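You operate a simulated robot arm through the tools that you are given. There is no shell and no other tool.

The job below is to be done with a simulated robot arm. You get a single attempt, and the scene is never put back.

TASK
Wipe the oily blank with the yellow rag, measure it on the desk gauge and save the reading.
Fine: put the rag back; press save once; leave the blank under the probe; don't press zero; leave the limit dial as it is. What is to be rubbed or washed off counts as gone when no trace of it is left.

The check looks at the end state, three seconds after you hand in, the way a careful person would. Anything else that was tipped, shoved, dropped, spilled or broken makes it a failure.

THE ROBOT
A 6-joint arm with a two-finger parallel gripper, fixed in place. Base frame: the origin is at the foot of the arm, x ahead of it, y to its left, z up; the work surface is at about z = 760. Units: mm, rad, N and s.
With the tool pointing down near the work surface it reaches from about 260 to 680 mm from the base axis. Its first joint turns from -1.152 to 1.152 rad. Payload 2.9 kg.
Tool frame: the origin (TCP) lies between the finger pads and is the grasp point; the fingertips stand 30 mm ahead of it; z points along the fingers, y is the line along which they close. The gripper opens to 110 mm. The fingers are 20 mm wide and 10 mm thick; the gripper's body (48 by 112 mm) begins 55 mm behind the TCP.
Orientation is that of the tool frame in the base frame, as [roll, pitch, yaw] about the fixed x, y, z axes, in that order (R = Rz(yaw) Ry(pitch) Rx(roll)). With the fingers straight down and closing along the base's y, the tool's x points along the base's -x, its y along +y and its z along -z.

THE INTERFACE
- The arm moves only by the tool servo_tool. Its argument "motion" is a list of rows, each an object of numbers (a shift or turn left out is 0, a gripper value left out holds the last): "x", "y", "z": the shift along the tool's x, y, z in mm; "wx", "wy", "wz": the turn, a rotation vector about the tool's x, y, z in rad; "jaw": the finger opening in mm, from 0 to 110. In form: [{"x": .., "y": .., "z": .., "wx": .., "wy": .., "wz": .., "jaw": ..}, ...]. A call has 1 to 20 rows; each row shifts and turns the commanded pose from where the row before left it, along the tool's axes as they then stand. Each row takes 0.2 s and may step no farther than 50 mm and 0.15 rad from the row before; otherwise, or with a gripper value out of range, the whole call is refused. Where a pose cannot be reached the arm comes as near as it can. A force on the tool above 50 N (or 10 N above the force at the start of the call, whichever is more), or a blocked arm, ends the call early, and 0.2 s more pass. Each finger travels about 108 mm/s and halts on what it meets, pressing with about 27 N; the grip force reading is that of the motor and also rises with nothing between the fingers. The clock runs only during rows and for 0.2 s after the last one: add rows that do not move to give the fingers time. The reply holds the time, the measured pose of the TCP, the force on the tool along the base axes, the opening and the grip force, in the units named above and with some noise, with the torque about the TCP (base axes, N m) and any sound that the robot's microphone picked up, and new pictures: "show" is both (left out), scene, wrist or none.
- Cameras (640 x 400 px; columns grow to the right, rows downward): "scene" is fixed at [72, 431.5, 1388.3]; the picture's right is [-0.84, -0.55, 0.00], its down [-0.26, 0.40, -0.88] and it looks along [0.48, -0.73, -0.48] (base axes); focal length 310 px, centre (320, 200). "wrist" rides on the gripper at [72, 17, -103] in the tool frame; the picture's right is [-0.23, 0.97, 0.00], its down [-0.76, -0.18, -0.62] and it looks along [-0.61, -0.14, 0.78] (tool axes); focal length 222 px, centre (320, 200). There is no depth. A picture from a camera that has moved, and an enlarged one, comes with that camera's place and axes in the base frame and with its lens. The place of the scene camera against the robot may be out by one fixed shift of up to 12 mm in any direction.
- close_up(camera, box): a new picture of the part [left, top, right, bottom] of that camera's present view, enlarged. The clock stands still meanwhile.
- job_done(): hands the job in; it is judged then, once.

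Places have to be worked out from the pictures, the camera data and where the tool is seen. Open the gripper and draw the arm clear of the work before you hand the job in, unless the task says otherwise.

The tools are called after "Call:" as a command line: name --argument value ..., lists and objects as JSON in quotes. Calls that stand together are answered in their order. servo_tool: Moves the arm, as the interface text tells. Its arguments: {"type":"object","properties":{"motion":{"type":"array","items":{"type":"object","properties":{"x":{"type":"number"},"y":{"type":"number"},"z":{"type":"number"},"wx":{"type":"number"},"wy":{"type":"number"},"wz":{"type":"number"},"jaw":{"type":"number"}}}},"show":{"type":"string","enum":["both","scene","wrist","none"]}},"required":["motion"]} The other tools are called the same way: close_up (camera, box) takes an enlarged picture of a part of a camera's view; job_done () hands the job in.

At the start:

```text
clock: 0.0
eef_pos: [486.0, -18.8, 1171.8]
tcp_rot: [-3.141, 0.001, 3.142]
wrist_force: [0.7, -0.2, 0.1]
wrist_torque: [-0.02, -0.04, 0.02]
width: 110.0
finger_force: 0.0
```

scene: 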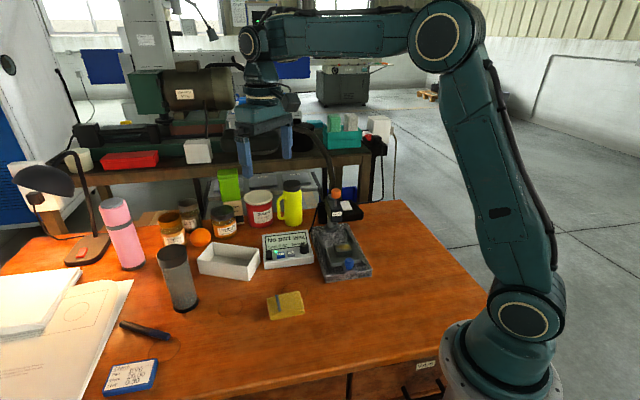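
wrist: 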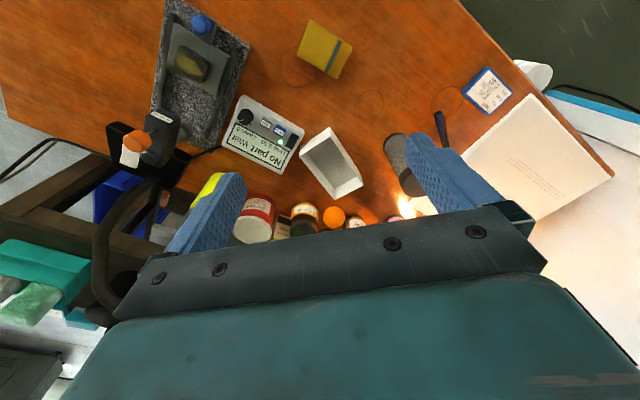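

I'll start by looking closely at the gauge, the rag and the display before moving anything.

Call:
close_up --camera "scene" --box '[250, 180, 390, 290]'

Call:
close_up --camera "wrist" --box '[100, 0, 380, 200]'

Call:
close_up --camera "scene" --box '[140, 160, 380, 330]'

```text
3.64 times, centred on (320, 235) of scene
camera zoom: at [72.0, 431.5, 1388.3], right [-0.84, -0.55, 0.0], down [-0.26, 0.4, -0.88], along [0.48, -0.73, -0.48], focal length 1128 px, centre (320, 73)
```

zoom: 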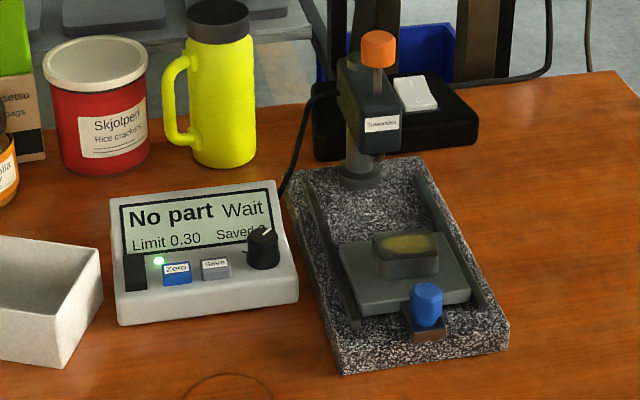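

```text
2.00 times, centred on (240, 100) of wrist
camera zoom: at [413.9, -1.9, 1274.1], right [0.23, 0.97, 0.0], down [0.76, -0.18, 0.62], along [0.61, -0.14, -0.78], focal length 444 px, centre (480, 400)
```

zoom: 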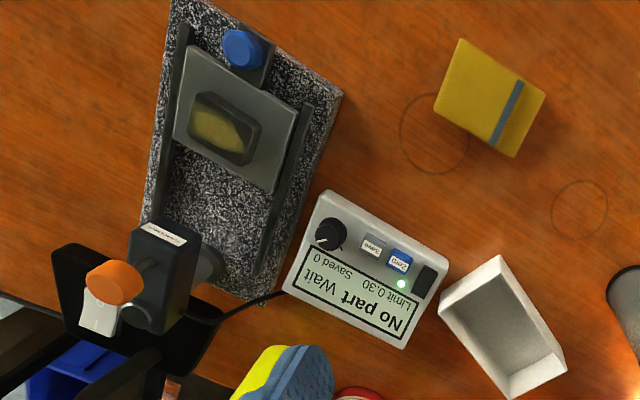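

```text
2.35 times, centred on (260, 245) of scene
camera zoom: at [72.0, 431.5, 1388.3], right [-0.84, -0.55, 0.0], down [-0.26, 0.4, -0.88], along [0.48, -0.73, -0.48], focal length 730 px, centre (461, 94)
```

zoom: 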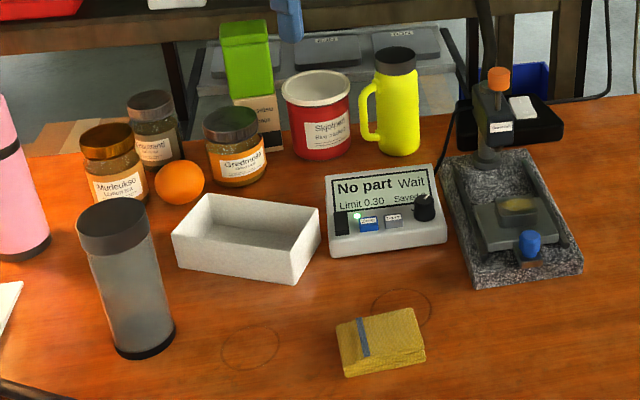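

The gauge has a sliding carriage (blue knob) holding the oily blank, with the probe head at the far end. I judge the rag to be near (456, 0) and the blank near (420, -230). I'll go higher over the gauge for a closer view.

Call:
servo_tool --motion '[{"x": 16, "y": -27, "z": 28}, {"x": 16, "y": -27, "z": 28}, {"x": 16, "y": -27, "z": 28}, {"x": 16, "y": -27, "z": 28}, {"x": 16, "y": -27, "z": 28}, {"x": 6, "y": -26, "z": 32}, {}]' --show "both"

```text
clock: 1.6
eef_pos: [397.8, -180.1, 997.9]
tcp_rot: [-3.141, -0.001, -3.141]
wrist_force: [0.5, -0.1, -0.1]
wrist_torque: [0.01, -0.03, 0.01]
width: 110.4
finger_force: 0.2
camera wrist: at [325.7, -164.3, 1101.4], right [0.23, 0.97, 0.0], down [0.76, -0.18, 0.62], along [0.61, -0.14, -0.78], focal length 222 px, centre (320, 200)
```

scene: 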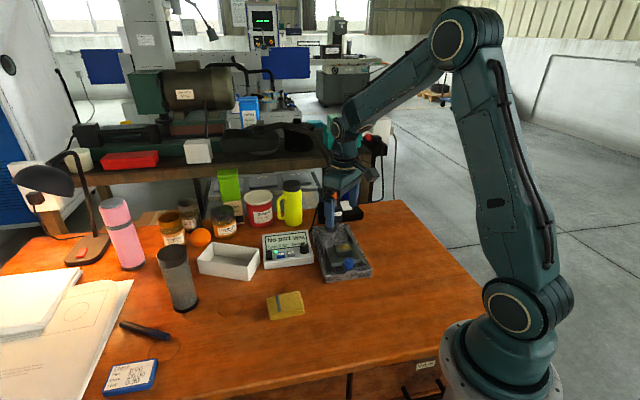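
wrist: 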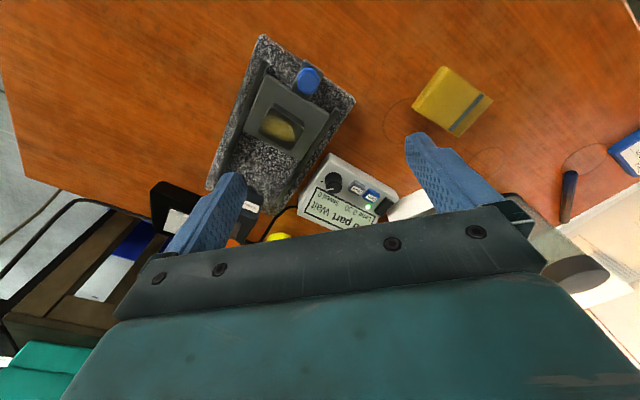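

Call:
close_up --camera "wrist" --box '[190, 20, 390, 145]'

Call:
close_up --camera "wrist" --box '[180, 110, 420, 260]'

Call:
close_up --camera "scene" --box '[300, 180, 390, 290]'

Call:
close_up --camera "scene" --box '[250, 280, 320, 325]'

```text
3.20 times, centred on (290, 82) of wrist
camera zoom: at [325.7, -164.3, 1101.4], right [0.23, 0.97, 0.0], down [0.76, -0.18, 0.62], along [0.61, -0.14, -0.78], focal length 711 px, centre (416, 576)
```

zoom: 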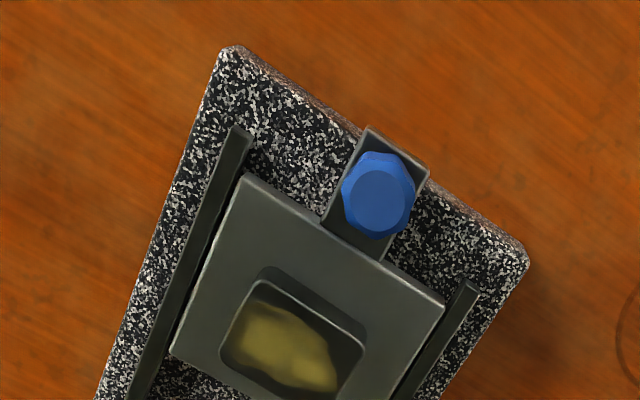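

```text
2.67 times, centred on (300, 185) of wrist
camera zoom: at [325.7, -164.3, 1101.4], right [0.23, 0.97, 0.0], down [0.76, -0.18, 0.62], along [0.61, -0.14, -0.78], focal length 592 px, centre (373, 240)
```

zoom: 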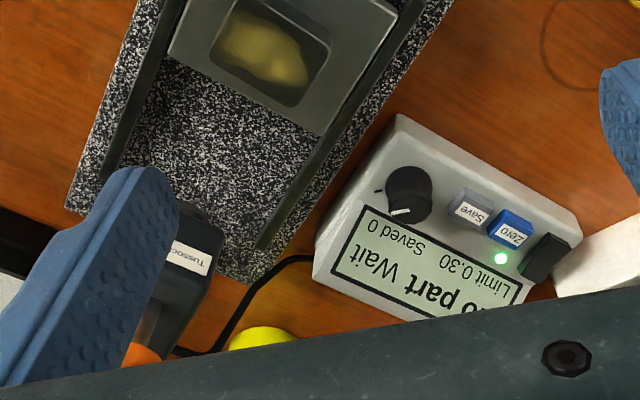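

```text
3.64 times, centred on (345, 235) of scene
camera zoom: at [72.0, 431.5, 1388.3], right [-0.84, -0.55, 0.0], down [-0.26, 0.4, -0.88], along [0.48, -0.73, -0.48], focal length 1128 px, centre (229, 73)
```

zoom: 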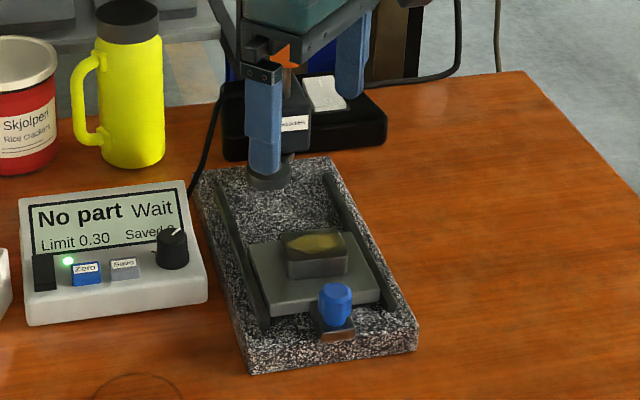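

```text
8.89 times, centred on (285, 302) of scene
camera zoom: at [72.0, 431.5, 1388.3], right [-0.84, -0.55, 0.0], down [-0.26, 0.4, -0.88], along [0.48, -0.73, -0.48], focal length 2758 px, centre (631, -711)
```

zoom: 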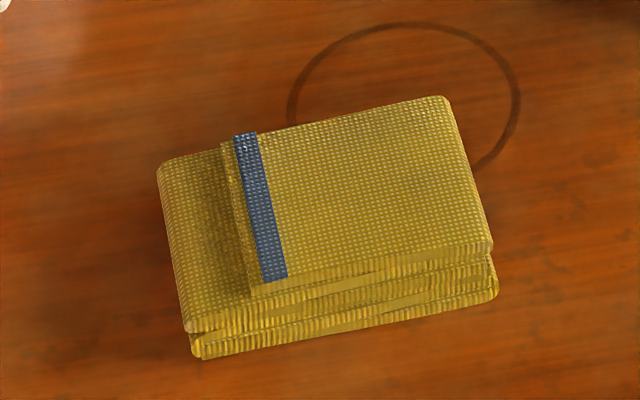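

The rag is a folded stack about 87 x 58 mm at roughly 45-50° to the base axes, and the gauge slide runs at about -45° toward the column. I'll turn the tool to that direction and raise it a bit behind the gauge for a cleaner look at the blank and the probe.

Call:
servo_tool --motion '[{"wz": 0.133, "x": 10}, {"wz": 0.133, "x": 10}, {"wz": 0.133, "x": 10}, {"wz": 0.133}, {"wz": 0.133}, {"wz": 0.131}, {}]' --show "both"

```text
clock: 3.2
eef_pos: [370.6, -175.6, 999.5]
tcp_rot: [-3.141, 0.002, 2.346]
wrist_force: [0.0, 0.3, -0.2]
wrist_torque: [0.01, 0.02, -0.02]
width: 109.9
finger_force: 0.1
camera wrist: at [332.4, -112.5, 1102.1], right [0.86, 0.52, 0.0], down [0.41, -0.67, 0.62], along [0.32, -0.53, -0.78], focal length 222 px, centre (320, 200)
```

scene: 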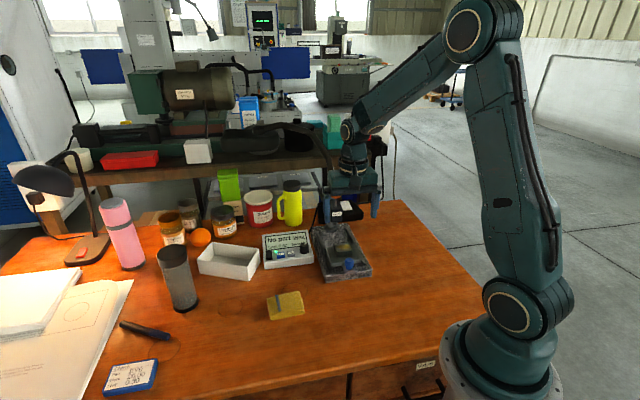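
wrist: 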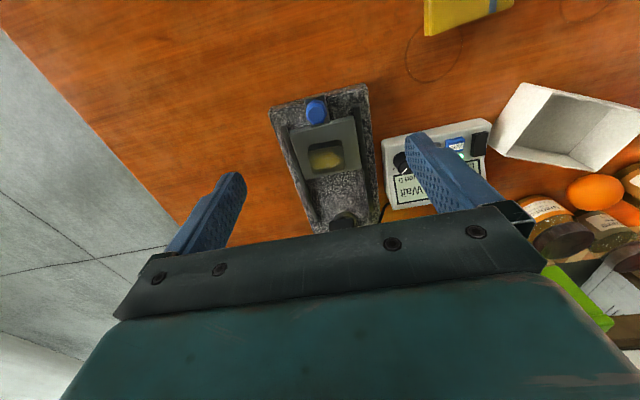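

The tool is now nearly aligned with the slide. I'll zoom in on the gauge from this view and on the probe head from the scene camera.

Call:
close_up --camera "wrist" --box '[256, 80, 400, 235]'

Call:
close_up --camera "scene" --box '[315, 185, 375, 285]'

Call:
close_up --camera "scene" --box '[318, 180, 354, 226]'

Call:
close_up --camera "wrist" --box '[295, 90, 355, 180]'

```text
2.58 times, centred on (328, 158) of wrist
camera zoom: at [332.4, -112.5, 1102.1], right [0.86, 0.52, 0.0], down [0.41, -0.67, 0.62], along [0.32, -0.53, -0.78], focal length 573 px, centre (299, 310)
```

zoom: 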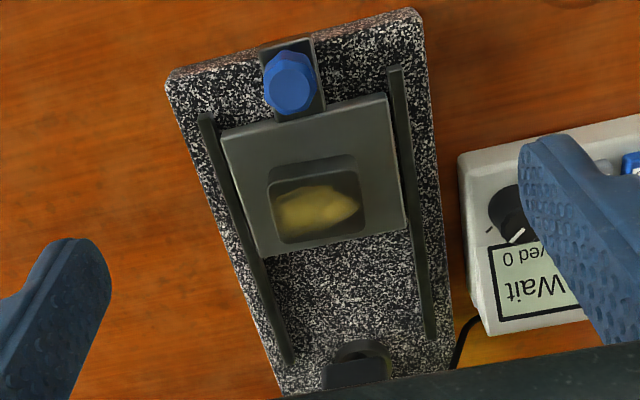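

```text
4.00 times, centred on (345, 235) of scene
camera zoom: at [72.0, 431.5, 1388.3], right [-0.84, -0.55, 0.0], down [-0.26, 0.4, -0.88], along [0.48, -0.73, -0.48], focal length 1241 px, centre (220, 60)
```

zoom: 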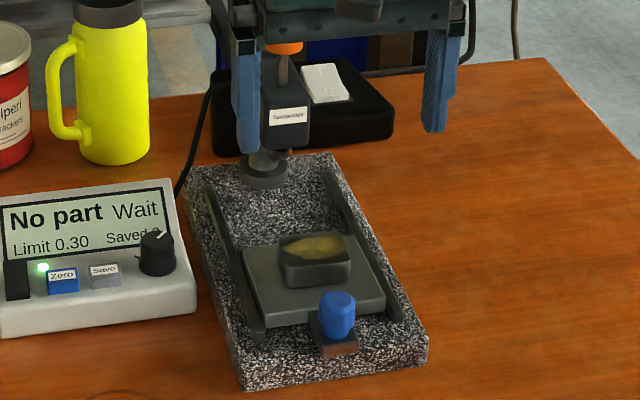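

```text
8.70 times, centred on (336, 203) of scene
camera zoom: at [72.0, 431.5, 1388.3], right [-0.84, -0.55, 0.0], down [-0.26, 0.4, -0.88], along [0.48, -0.73, -0.48], focal length 2698 px, centre (181, 174)
```

zoom: 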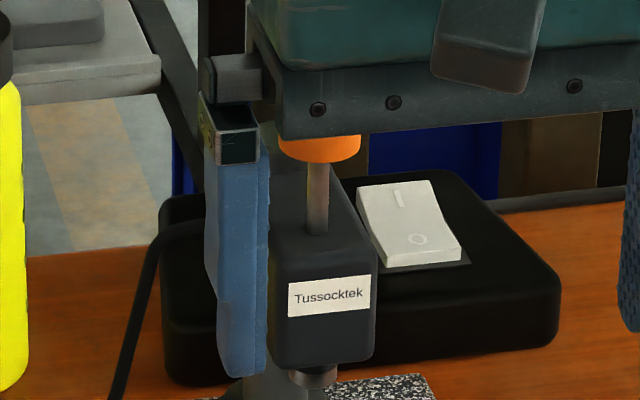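

```text
4.44 times, centred on (325, 135) of wrist
camera zoom: at [332.4, -112.5, 1102.1], right [0.86, 0.52, 0.0], down [0.41, -0.67, 0.62], along [0.32, -0.53, -0.78], focal length 987 px, centre (298, 489)
```

zoom: 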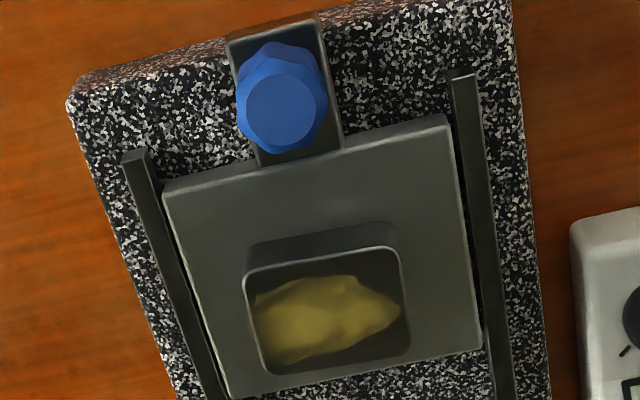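

The gauge's slide runs along about (0.69, -0.72), with the blank (~50 x 38 mm) centred near (422, -242). I'll now move above the rag and turn the gripper so it closes across the rag's short side.

Call:
servo_tool --motion '[{"x": 12.9, "y": 36.2, "z": 12}, {"x": 12.9, "y": 36.2, "z": 12}, {"x": 12.9, "y": 36.2, "z": 12}, {"x": 12.9, "y": 36.2, "z": 12}, {"x": 12.9, "y": 36.2, "z": 12}, {"wz": -0.139}, {"wz": -0.139}, {"wz": -0.139}, {"wz": -0.139}, {"wz": -0.139}, {"wz": -0.139}, {"wz": -0.139}, {"wz": -0.139}, {"wz": -0.139}, {"wz": -0.139}, {"wz": -0.139}, {"wz": -0.139}, {}]' --show "both"

```text
clock: 7.0
eef_pos: [454.8, -3.3, 939.2]
tcp_rot: [3.141, 0.001, -2.269]
wrist_force: [1.3, 0.2, -0.5]
wrist_torque: [-0.01, -0.01, -0.02]
width: 110.0
finger_force: 0.0
camera wrist: at [395.1, -49.0, 1041.4], right [-0.6, 0.8, 0.0], down [0.63, 0.47, 0.62], along [0.5, 0.37, -0.78], focal length 222 px, centre (320, 200)
```

scene: 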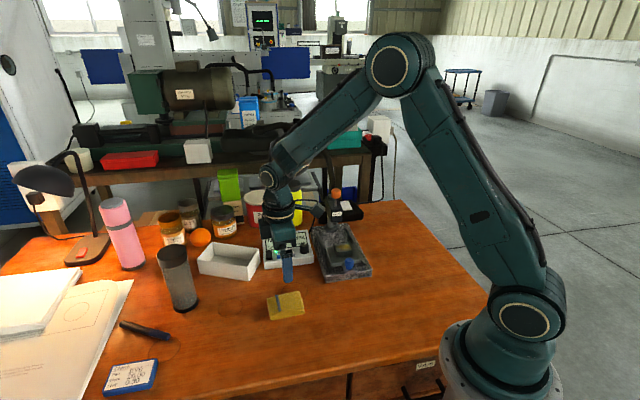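
wrist: 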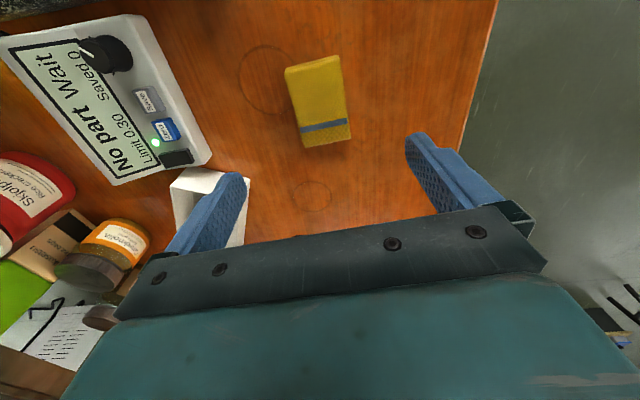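

Call:
close_up --camera "wrist" --box '[250, 40, 390, 160]'

Call:
close_up --camera "scene" --box '[315, 180, 375, 220]'

Call:
close_up --camera "scene" --box '[310, 180, 380, 285]'

```text
3.33 times, centred on (320, 100) of wrist
camera zoom: at [395.1, -49.0, 1041.4], right [-0.6, 0.8, 0.0], down [0.63, 0.47, 0.62], along [0.5, 0.37, -0.78], focal length 740 px, centre (320, 533)
```

zoom: 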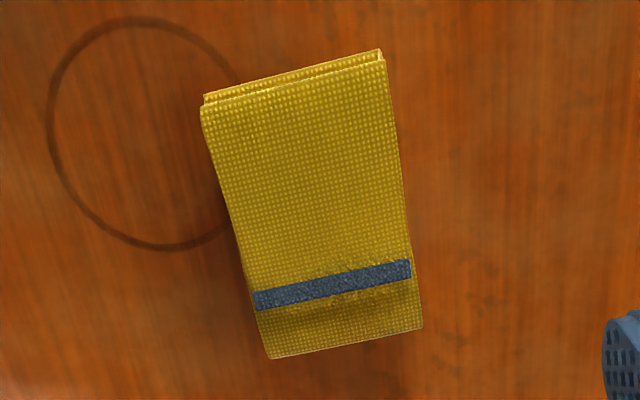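

```text
10.00 times, centred on (345, 200) of scene
camera zoom: at [72.0, 431.5, 1388.3], right [-0.84, -0.55, 0.0], down [-0.26, 0.4, -0.88], along [0.48, -0.73, -0.48], focal length 3103 px, centre (70, 200)
```

zoom: 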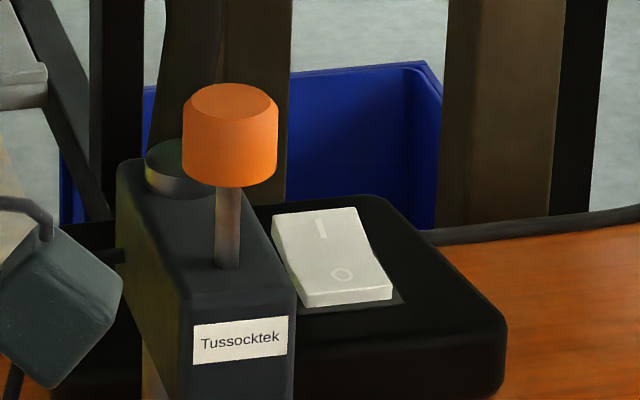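

```text
3.81 times, centred on (345, 232) of scene
camera zoom: at [72.0, 431.5, 1388.3], right [-0.84, -0.55, 0.0], down [-0.26, 0.4, -0.88], along [0.48, -0.73, -0.48], focal length 1182 px, centre (225, 76)
```

zoom: 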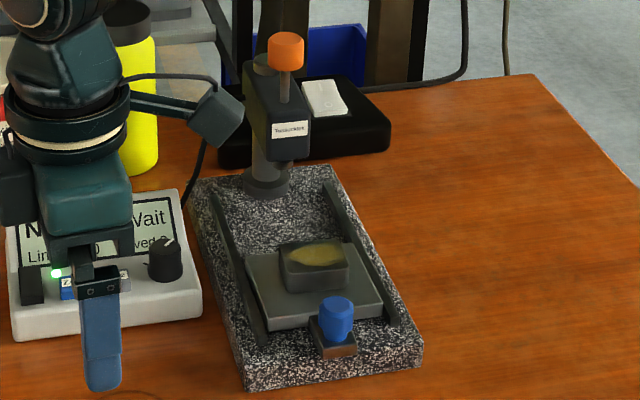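

The rag is centred about 4 mm ahead of the TCP, aligned within ~2°, and 58–60 mm across the jaw line. I'll straighten by 2°, descend until the fingertips are about 7 mm off the table, and look.

Call:
servo_tool --motion '[{"x": -4, "y": -0.5, "z": 40, "wz": 0.035}, {"z": 40}, {"z": 40}, {"z": 16}, {"z": 6}, {}]' --show "both"

```text
clock: 8.4
eef_pos: [456.3, -1.3, 796.1]
tcp_rot: [-3.141, 0.001, -2.306]
wrist_force: [-0.3, 0.3, -1.1]
wrist_torque: [0.0, 0.03, 0.04]
width: 109.9
finger_force: 0.1
camera wrist: at [396.7, -44.4, 898.9], right [-0.57, 0.82, 0.0], down [0.64, 0.45, 0.62], along [0.51, 0.36, -0.78], focal length 222 px, centre (320, 200)
```

scene: 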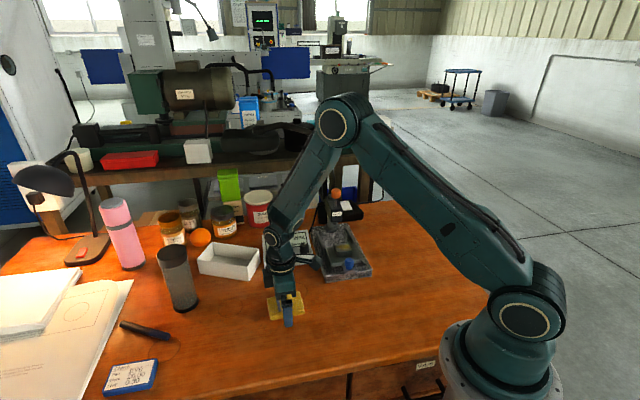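
wrist: 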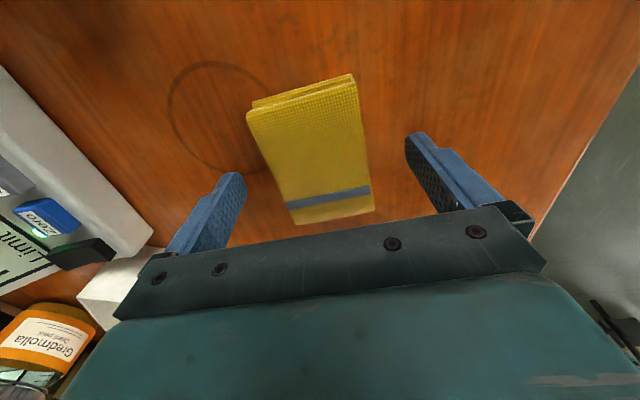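

The rag sits centred between the fingers. I'll close on it and give the fingers time.

Call:
servo_tool --motion '[{"jaw": 70}, {"jaw": 62}, {"jaw": 45}, {"jaw": 40}, {}, {}]' --show "both"

```text
clock: 9.8
eef_pos: [457.8, -1.9, 796.8]
tcp_rot: [-3.14, -0.001, -2.306]
wrist_force: [0.0, 0.7, 0.3]
wrist_torque: [-0.03, 0.06, 0.04]
width: 59.3
finger_force: 27.2
camera wrist: at [396.7, -44.4, 899.1], right [-0.57, 0.82, 0.0], down [0.64, 0.45, 0.62], along [0.51, 0.36, -0.78], focal length 222 px, centre (320, 200)
```

scene: 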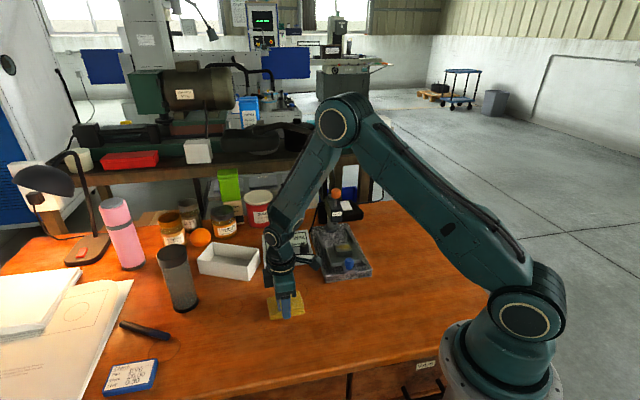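
wrist: 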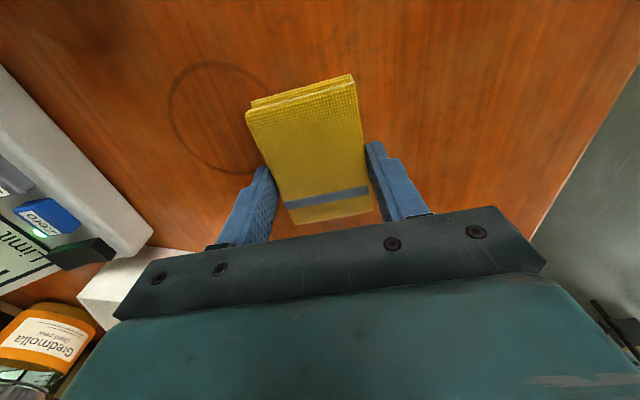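

Gripped at 59.3 mm with 27 N; this pose (457, -1.6, 796.5, yaw -2.306) is the put-back pose. I'll lift and check the rag comes along.

Call:
servo_tool --motion '[{"z": -15}, {"z": -25}, {"z": -30}, {"z": -30}, {"z": -30}, {}]' --show "both"

```text
clock: 11.2
eef_pos: [456.0, 0.9, 929.7]
tcp_rot: [3.141, -0.001, -2.306]
wrist_force: [0.0, 0.4, 0.0]
wrist_torque: [-0.01, 0.01, 0.02]
width: 59.0
finger_force: 26.9
camera wrist: at [395.4, -42.0, 1031.2], right [-0.57, 0.82, 0.0], down [0.64, 0.45, 0.62], along [0.51, 0.36, -0.78], focal length 222 px, centre (320, 200)
```

scene: 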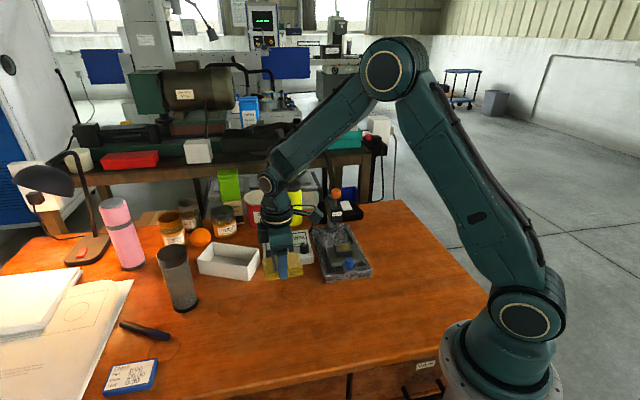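
wrist: 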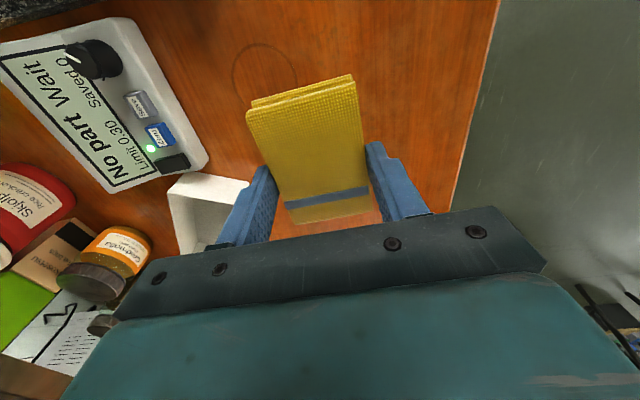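

The rag is held firmly. I'll carry it over the blank at height, aligning the tool's x axis perpendicular to the slide, and stop well above it.

Call:
servo_tool --motion '[{"x": 33.8, "y": -23}, {"x": 33.8, "y": -23}, {"x": 33.8, "y": -23}, {"x": 33.8, "y": -23}, {"x": 33.8, "y": -23}, {"x": 33.9, "y": -22.9}, {"wz": 0.077, "z": 20}, {"z": 20}, {}]' --show "both"

```text
clock: 13.2
eef_pos: [425.0, -244.1, 888.3]
tcp_rot: [3.14, 0.0, -2.382]
wrist_force: [0.2, -0.2, 0.1]
wrist_torque: [0.0, -0.01, -0.01]
width: 58.8
finger_force: 27.2
camera wrist: at [360.8, -281.9, 991.4], right [-0.51, 0.86, 0.0], down [0.67, 0.4, 0.62], along [0.54, 0.31, -0.78], focal length 222 px, centre (320, 200)
```

scene: 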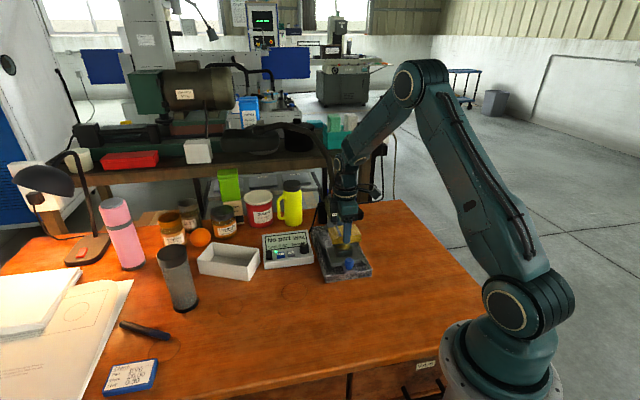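
wrist: 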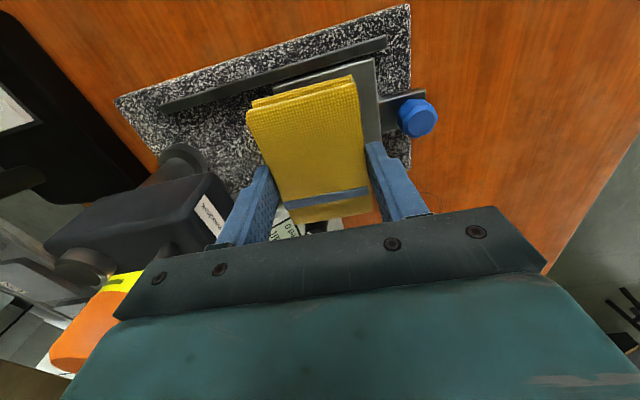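

I'm above the blank; before descending I want to check the clearance between the gripper body and the orange probe cap.

Call:
close_up --camera "wrist" --box '[20, 180, 260, 400]'

Call:
close_up --camera "scene" --box '[310, 170, 390, 285]'

Call:
close_up --camera "wrist" --box '[230, 60, 440, 240]'

```text
1.82 times, centred on (140, 290) of wrist
camera zoom: at [360.8, -281.9, 991.4], right [-0.51, 0.86, 0.0], down [0.67, 0.4, 0.62], along [0.54, 0.31, -0.78], focal length 404 px, centre (647, 36)
```

zoom: 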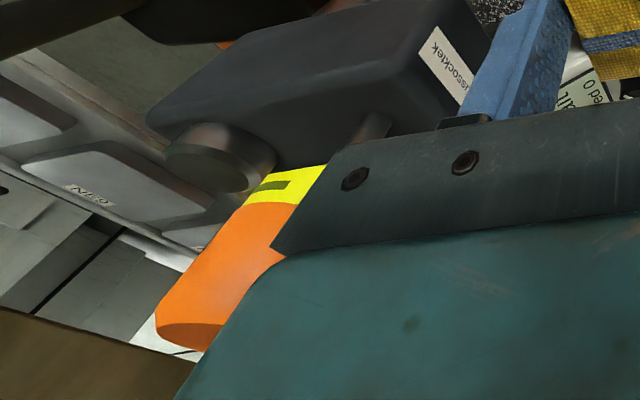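

```text
3.48 times, centred on (350, 228) of scene
camera zoom: at [72.0, 431.5, 1388.3], right [-0.84, -0.55, 0.0], down [-0.26, 0.4, -0.88], along [0.48, -0.73, -0.48], focal length 1079 px, centre (216, 104)
```

zoom: 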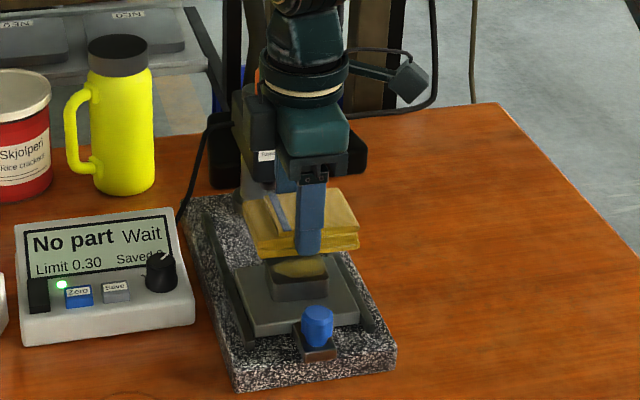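

```text
2.22 times, centred on (335, 150) of wrist
camera zoom: at [360.8, -281.9, 991.4], right [-0.51, 0.86, 0.0], down [0.67, 0.4, 0.62], along [0.54, 0.31, -0.78], focal length 494 px, centre (287, 311)
```

zoom: 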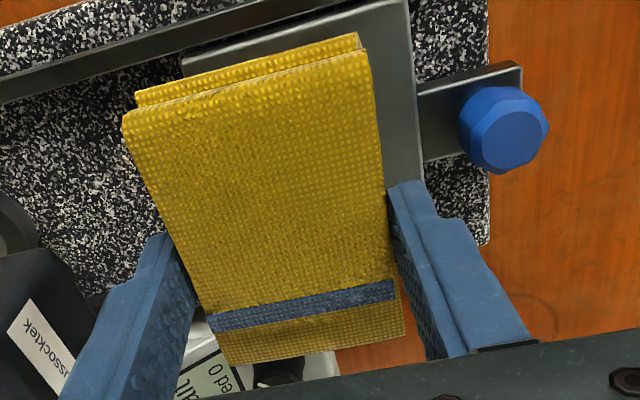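

The cap looks roughly 88 mm from the TCP along the jaw line while the body reaches 56 mm, so there's clearance; I'll shift 6 mm away from the column anyway. Then I'll descend to just above the blank.

Call:
servo_tool --motion '[{"y": 6}, {"z": 15}, {"z": 12}, {}]' --show "both"

Call:
close_up --camera "scene" --box '[315, 205, 375, 285]'

```text
clock: 14.2
eef_pos: [419.9, -239.2, 861.0]
tcp_rot: [3.14, -0.001, -2.382]
wrist_force: [-0.8, -0.5, -0.3]
wrist_torque: [0.01, -0.01, -0.02]
width: 58.9
finger_force: 27.0
camera wrist: at [356.2, -277.2, 963.9], right [-0.51, 0.86, 0.0], down [0.68, 0.4, 0.62], along [0.54, 0.32, -0.78], focal length 222 px, centre (320, 200)
```

scene: 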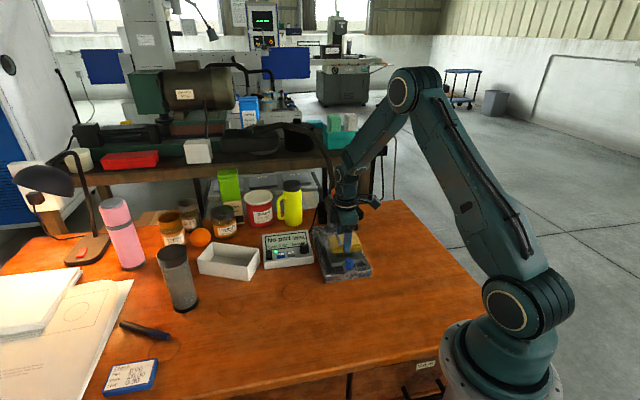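
wrist: 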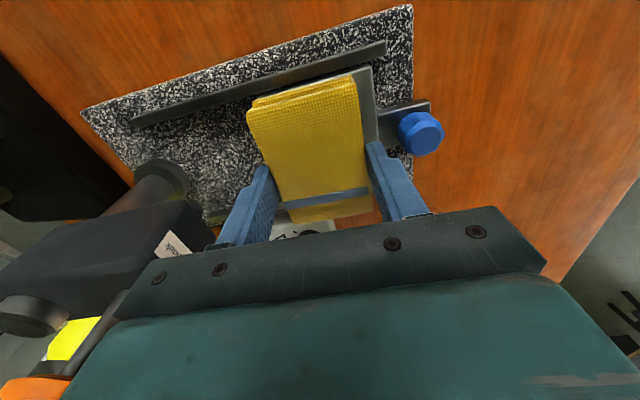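

```text
5.00 times, centred on (345, 245) of scene
camera zoom: at [72.0, 431.5, 1388.3], right [-0.84, -0.55, 0.0], down [-0.26, 0.4, -0.88], along [0.48, -0.73, -0.48], focal length 1552 px, centre (195, -25)
```

zoom: 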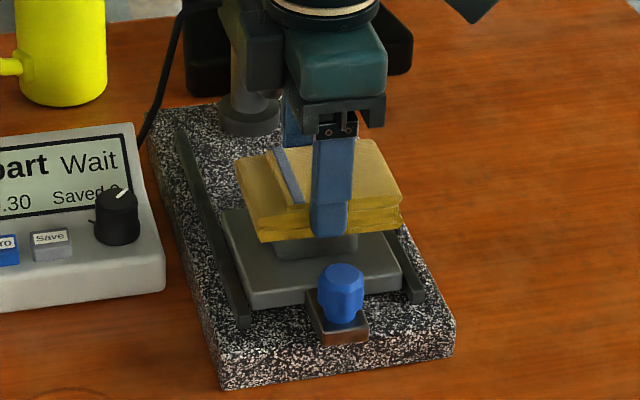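

No contact yet; the rag is well placed over the blank. I'll step down slowly until the vertical force rises.

Call:
servo_tool --motion '[{"z": 3}, {"z": 3}, {}]' --show "none"

Call:
servo_tool --motion '[{"z": 2}, {"z": 1}, {}]' --show "none"

```text
clock: 15.0
eef_pos: [421.3, -241.2, 857.9]
tcp_rot: [-3.136, 0.002, -2.383]
wrist_force: [-2.3, -0.8, 37.2]
wrist_torque: [0.1, 0.14, 0.01]
width: 59.1
finger_force: 27.2
```

```text
clock: 15.8
eef_pos: [421.4, -239.4, 855.2]
tcp_rot: [-3.136, 0.002, -2.382]
wrist_force: [-3.8, 0.3, 43.0]
wrist_torque: [0.19, 0.26, 0.01]
width: 58.9
finger_force: 27.2
```

Contact came at TCP z ≈ 858 (blank top ≈ 822) and I'm now pressing 43 N, too much. I'll back off to a light press.

Call:
servo_tool --motion '[{"z": -2.4}, {}]' --show "both"

```text
clock: 16.4
eef_pos: [420.7, -238.2, 855.0]
tcp_rot: [-3.138, 0.003, -2.382]
wrist_force: [5.1, -0.4, 24.3]
wrist_torque: [0.02, -0.11, 0.0]
width: 58.9
finger_force: 27.6
camera wrist: at [356.5, -276.7, 957.4], right [-0.51, 0.86, 0.0], down [0.67, 0.4, 0.62], along [0.54, 0.31, -0.78], focal length 222 px, centre (320, 200)
```

scene: 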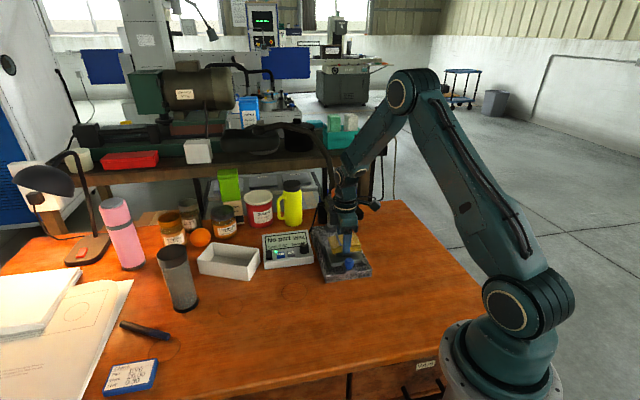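
wrist: 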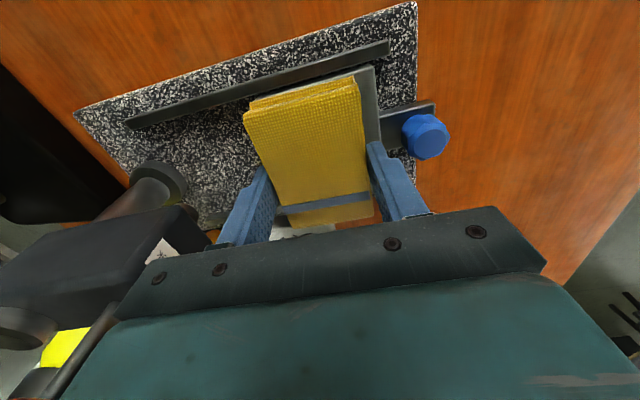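

Still 24 N; I'll ease up a bit more and make gentle strokes perpendicular to the slide, keeping the rag fully over the blank.

Call:
servo_tool --motion '[{"z": -0.9}, {"x": 5}, {"x": 5}, {"x": 5}, {"x": -5}, {"x": -5}, {"x": -5}, {"x": -5}, {"x": -5}, {"x": -5}, {"x": 5}, {"x": 5}, {"x": 5}, {}]' --show "both"

Call:
close_up --camera "scene" --box '[315, 205, 375, 285]'

```text
clock: 19.4
eef_pos: [420.7, -238.3, 855.1]
tcp_rot: [-3.14, 0.003, -2.378]
wrist_force: [8.3, 10.9, 27.9]
wrist_torque: [0.44, -0.13, -0.05]
width: 59.0
finger_force: 27.5
camera wrist: at [356.9, -277.3, 957.3], right [-0.51, 0.86, 0.0], down [0.67, 0.4, 0.63], along [0.54, 0.32, -0.78], focal length 222 px, centre (320, 200)
```

scene: 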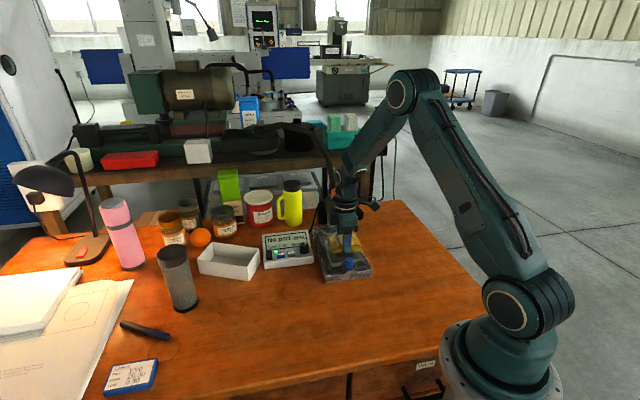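
wrist: 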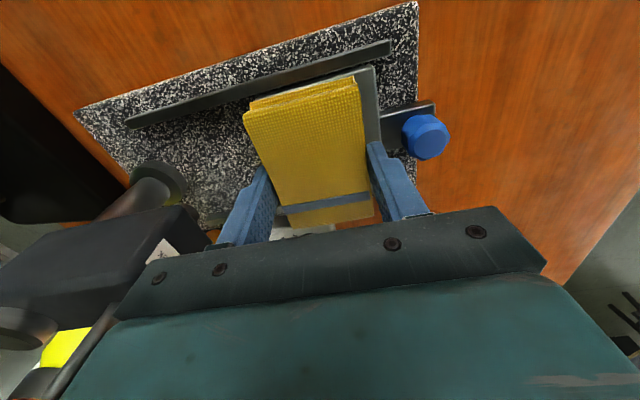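

```text
5.00 times, centred on (345, 245) of scene
camera zoom: at [71.8, 432.0, 1388.1], right [-0.84, -0.55, 0.0], down [-0.26, 0.4, -0.88], along [0.48, -0.73, -0.48], focal length 1552 px, centre (195, -25)
```

zoom: 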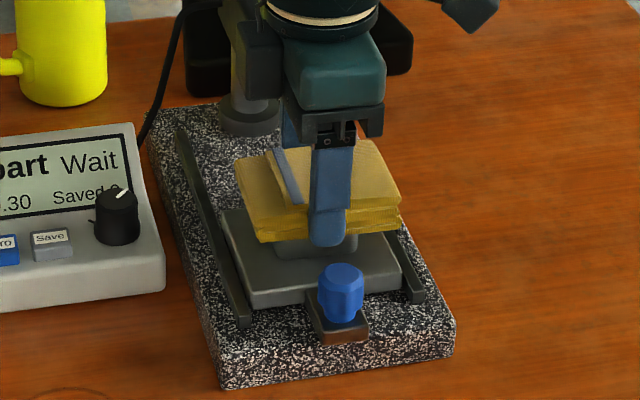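

Lateral friction shows that rubbing is happening. I'll lift straight up a bit and check the blank for remaining oil.

Call:
servo_tool --motion '[{"z": -15}, {"z": -20}, {"z": -20}, {}]' --show "wrist"

Call:
close_up --camera "scene" --box '[315, 205, 375, 285]'

Call:
close_up --camera "scene" --box '[328, 232, 364, 266]'

```text
clock: 20.4
eef_pos: [419.2, -236.3, 908.5]
tcp_rot: [3.141, -0.001, -2.383]
wrist_force: [-0.2, -0.2, -1.1]
wrist_torque: [-0.01, 0.02, -0.02]
width: 58.9
finger_force: 26.9
camera wrist: at [355.6, -274.9, 1011.9], right [-0.51, 0.86, 0.0], down [0.68, 0.4, 0.62], along [0.54, 0.32, -0.78], focal length 222 px, centre (320, 200)
```

wrist: 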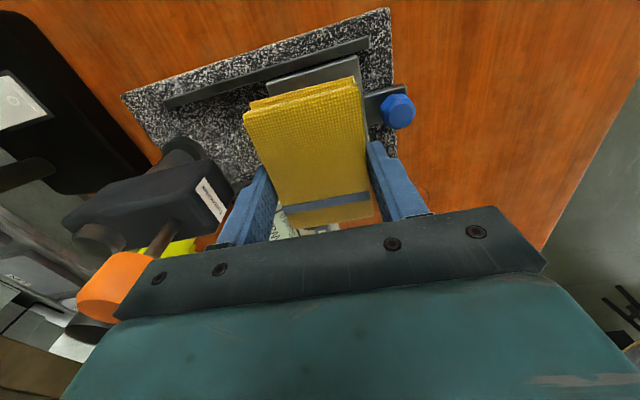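

```text
5.00 times, centred on (345, 245) of scene
camera zoom: at [72.0, 431.5, 1388.3], right [-0.84, -0.55, 0.0], down [-0.26, 0.4, -0.88], along [0.48, -0.73, -0.48], focal length 1552 px, centre (195, -25)
```

zoom: 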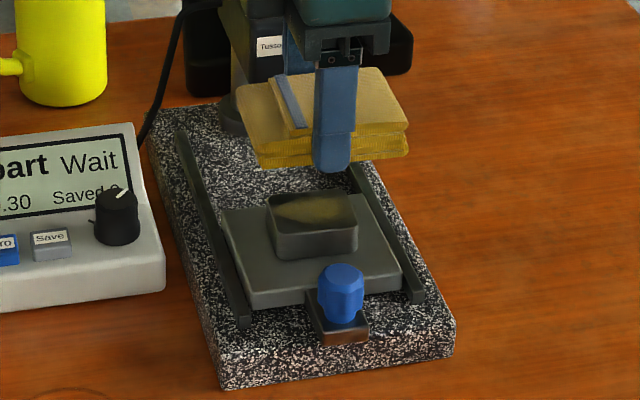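

```text
11.76 times, centred on (346, 249) of scene
camera zoom: at [72.0, 431.5, 1388.3], right [-0.84, -0.55, 0.0], down [-0.26, 0.4, -0.88], along [0.48, -0.73, -0.48], focal length 3651 px, centre (14, -376)
```

zoom: 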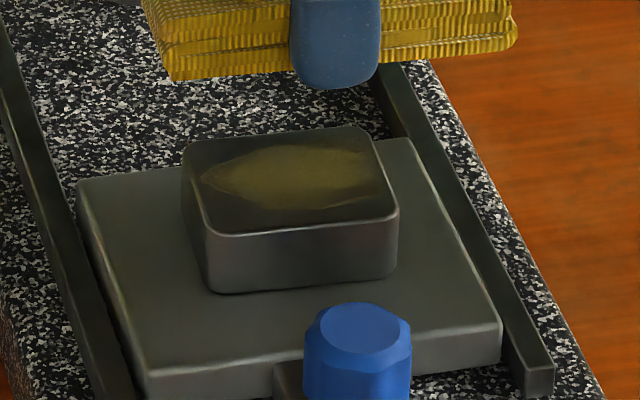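

The oil film is fading and the blank hasn't moved. I'll go back down with a lighter press and rub with more strokes.

Call:
servo_tool --motion '[{"z": 20, "y": -3}, {"z": 20}, {"z": 8}, {"z": 4}, {}]' --show "none"

```text
clock: 21.6
eef_pos: [422.0, -241.3, 858.3]
tcp_rot: [-3.141, 0.0, -2.383]
wrist_force: [-0.5, -0.7, -0.5]
wrist_torque: [0.01, 0.04, 0.01]
width: 58.9
finger_force: 27.2
```

Call:
servo_tool --motion '[{"z": 2}, {}]' --show "none"

```text
clock: 22.2
eef_pos: [421.0, -241.1, 855.8]
tcp_rot: [-3.14, 0.0, -2.382]
wrist_force: [-0.1, -0.3, -1.7]
wrist_torque: [-0.02, -0.01, 0.0]
width: 58.8
finger_force: 26.9
```

No contact yet at 855.8; I'll continue down in 1 mm steps.

Call:
servo_tool --motion '[{"z": 1}, {}]' --show "none"

```text
clock: 22.8
eef_pos: [420.9, -241.2, 855.7]
tcp_rot: [3.141, -0.001, -2.381]
wrist_force: [-0.3, -0.3, 0.1]
wrist_torque: [0.01, -0.01, 0.0]
width: 58.8
finger_force: 27.7
```

Call:
servo_tool --motion '[{"z": 1}, {}]' --show "none"

```text
clock: 23.4
eef_pos: [422.3, -241.3, 854.3]
tcp_rot: [3.141, 0.0, -2.383]
wrist_force: [-2.8, 1.5, 11.4]
wrist_torque: [0.15, 0.13, -0.03]
width: 59.3
finger_force: 26.5
```

Light contact at about 11 N. Now a set of strokes of ±16 mm across, holding this height.

Call:
servo_tool --motion '[{"x": 8}, {"x": 8}, {"x": -8}, {"x": -8}, {"x": -8}, {"x": -8}, {"x": 8}, {"x": 8}, {"x": 8}, {"x": 8}, {"x": -8}, {"x": -8}, {"x": -8}, {"x": -8}, {"x": 8}, {"x": 8}, {}]' --show "none"

```text
clock: 27.0
eef_pos: [423.7, -241.1, 855.3]
tcp_rot: [-3.139, 0.001, -2.378]
wrist_force: [7.9, 8.9, 25.8]
wrist_torque: [0.35, -0.1, -0.04]
width: 58.7
finger_force: 27.0
```

Force is 26 N with clear lateral drag, so rubbing is effective. One more set, then lift to inspect.

Call:
servo_tool --motion '[{"x": 8}, {"x": 8}, {"x": -8}, {"x": -8}, {"x": -8}, {"x": -8}, {"x": 8}, {"x": 8}, {"x": 8}, {"x": 8}, {"x": -8}, {"x": -8}, {"x": -8}, {"x": -8}, {"x": 8}, {"x": 8}, {"z": -15}, {"z": -20}, {"z": -20}, {}]' --show "wrist"

Call:
close_up --camera "scene" --box '[328, 232, 364, 266]'

```text
clock: 31.2
eef_pos: [418.6, -240.3, 909.5]
tcp_rot: [3.141, 0.001, -2.382]
wrist_force: [-0.5, 0.3, -0.9]
wrist_torque: [0.0, -0.01, 0.0]
width: 58.8
finger_force: 26.7
camera wrist: at [356.0, -278.5, 1013.1], right [-0.51, 0.86, 0.0], down [0.68, 0.4, 0.62], along [0.54, 0.32, -0.78], focal length 222 px, centre (320, 200)
```

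wrist: 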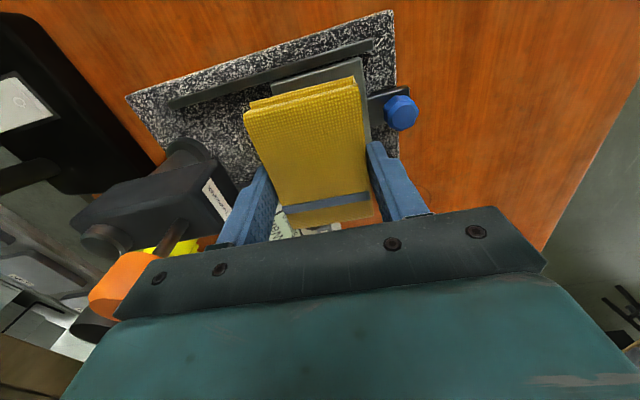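

```text
11.76 times, centred on (346, 249) of scene
camera zoom: at [72.0, 431.5, 1388.3], right [-0.84, -0.55, 0.0], down [-0.26, 0.4, -0.88], along [0.48, -0.73, -0.48], focal length 3651 px, centre (14, -376)
```

zoom: 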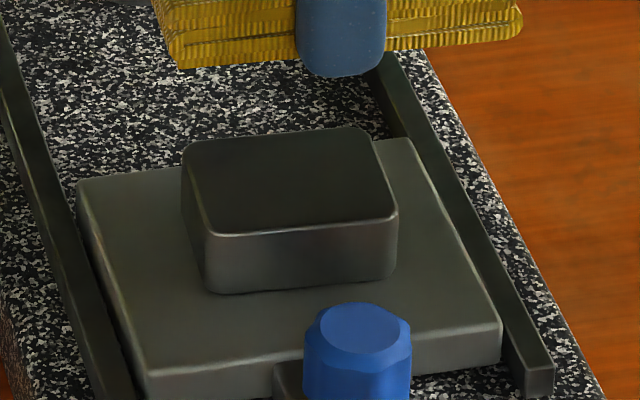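

The oil seems gone; I'll zoom in tighter to check for faint traces.

Call:
close_up --camera "scene" --box '[336, 241, 354, 259]'

```text
16.00 times, centred on (345, 250) of scene
camera zoom: at [72.0, 431.5, 1388.3], right [-0.84, -0.55, 0.0], down [-0.26, 0.4, -0.88], along [0.48, -0.73, -0.48], focal length 4965 px, centre (-80, -600)
```

zoom: 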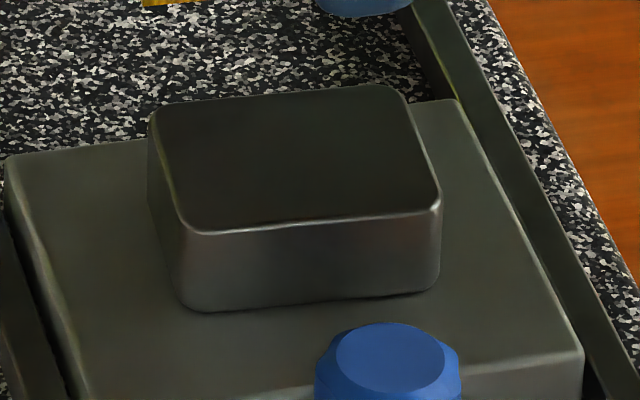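

It looks clean, but since no trace may remain I'll do one more light set of strokes for certainty while the rag is still here.

Call:
servo_tool --motion '[{"z": 20}, {"z": 20}, {"z": 10}, {"z": 5}, {"x": 8}, {"x": 8}, {"x": -8}, {"x": -8}, {"x": -8}, {"x": -8}, {"x": 8}, {"x": 8}, {"x": 8}, {"x": 8}, {"x": -8}, {"x": -8}, {"x": -8}, {"x": -8}, {"x": 8}, {"x": 8}]' --show "none"

Call:
servo_tool --motion '[{"z": -15}, {"z": -20}, {"z": -20}, {"z": -25}, {}]' --show "both"

Call:
close_up --camera "scene" --box '[325, 225, 365, 275]'

```text
clock: 35.4
eef_pos: [423.6, -241.5, 853.9]
tcp_rot: [-3.139, 0.004, -2.378]
wrist_force: [9.1, 9.6, 27.7]
wrist_torque: [0.32, -0.01, -0.07]
width: 59.0
finger_force: 27.5
```

```text
clock: 36.6
eef_pos: [423.5, -240.8, 935.0]
tcp_rot: [-3.141, -0.001, -2.382]
wrist_force: [-0.4, 0.4, -0.5]
wrist_torque: [0.01, -0.03, -0.04]
width: 58.9
finger_force: 26.2
camera wrist: at [358.8, -279.3, 1037.7], right [-0.51, 0.86, 0.0], down [0.68, 0.4, 0.62], along [0.54, 0.32, -0.78], focal length 222 px, centre (320, 200)
```

scene: 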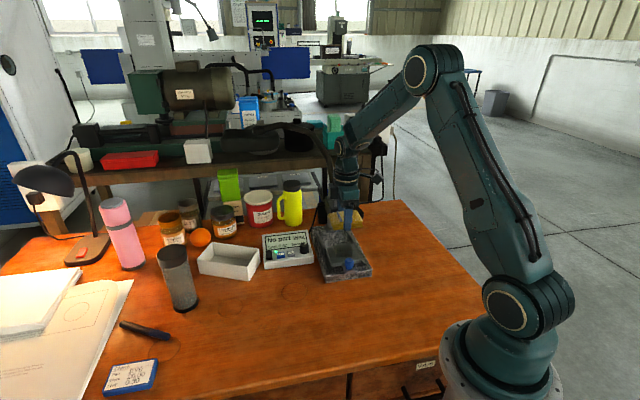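
wrist: 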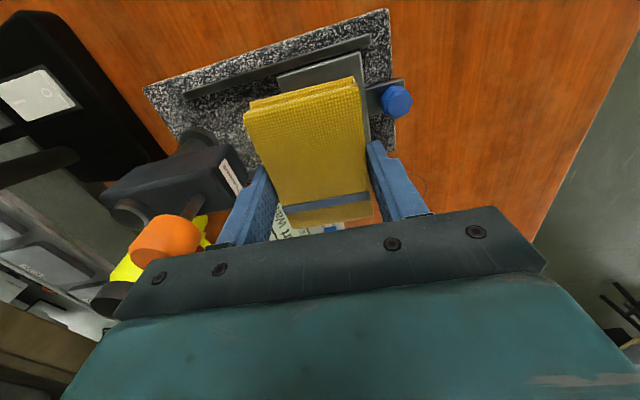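

```text
8.00 times, centred on (345, 250) of scene
camera zoom: at [72.0, 431.5, 1388.3], right [-0.84, -0.55, 0.0], down [-0.26, 0.4, -0.88], along [0.48, -0.73, -0.48], focal length 2482 px, centre (120, -200)
```

zoom: 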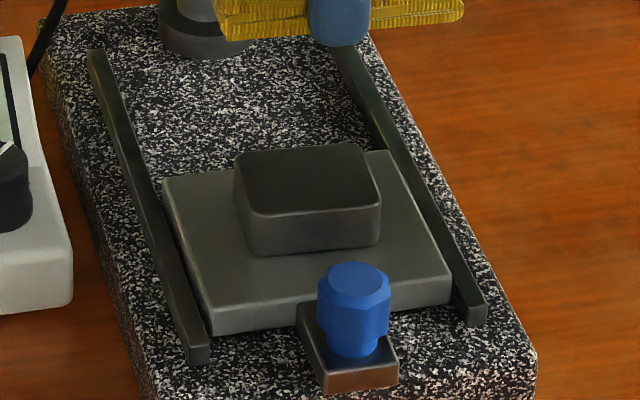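

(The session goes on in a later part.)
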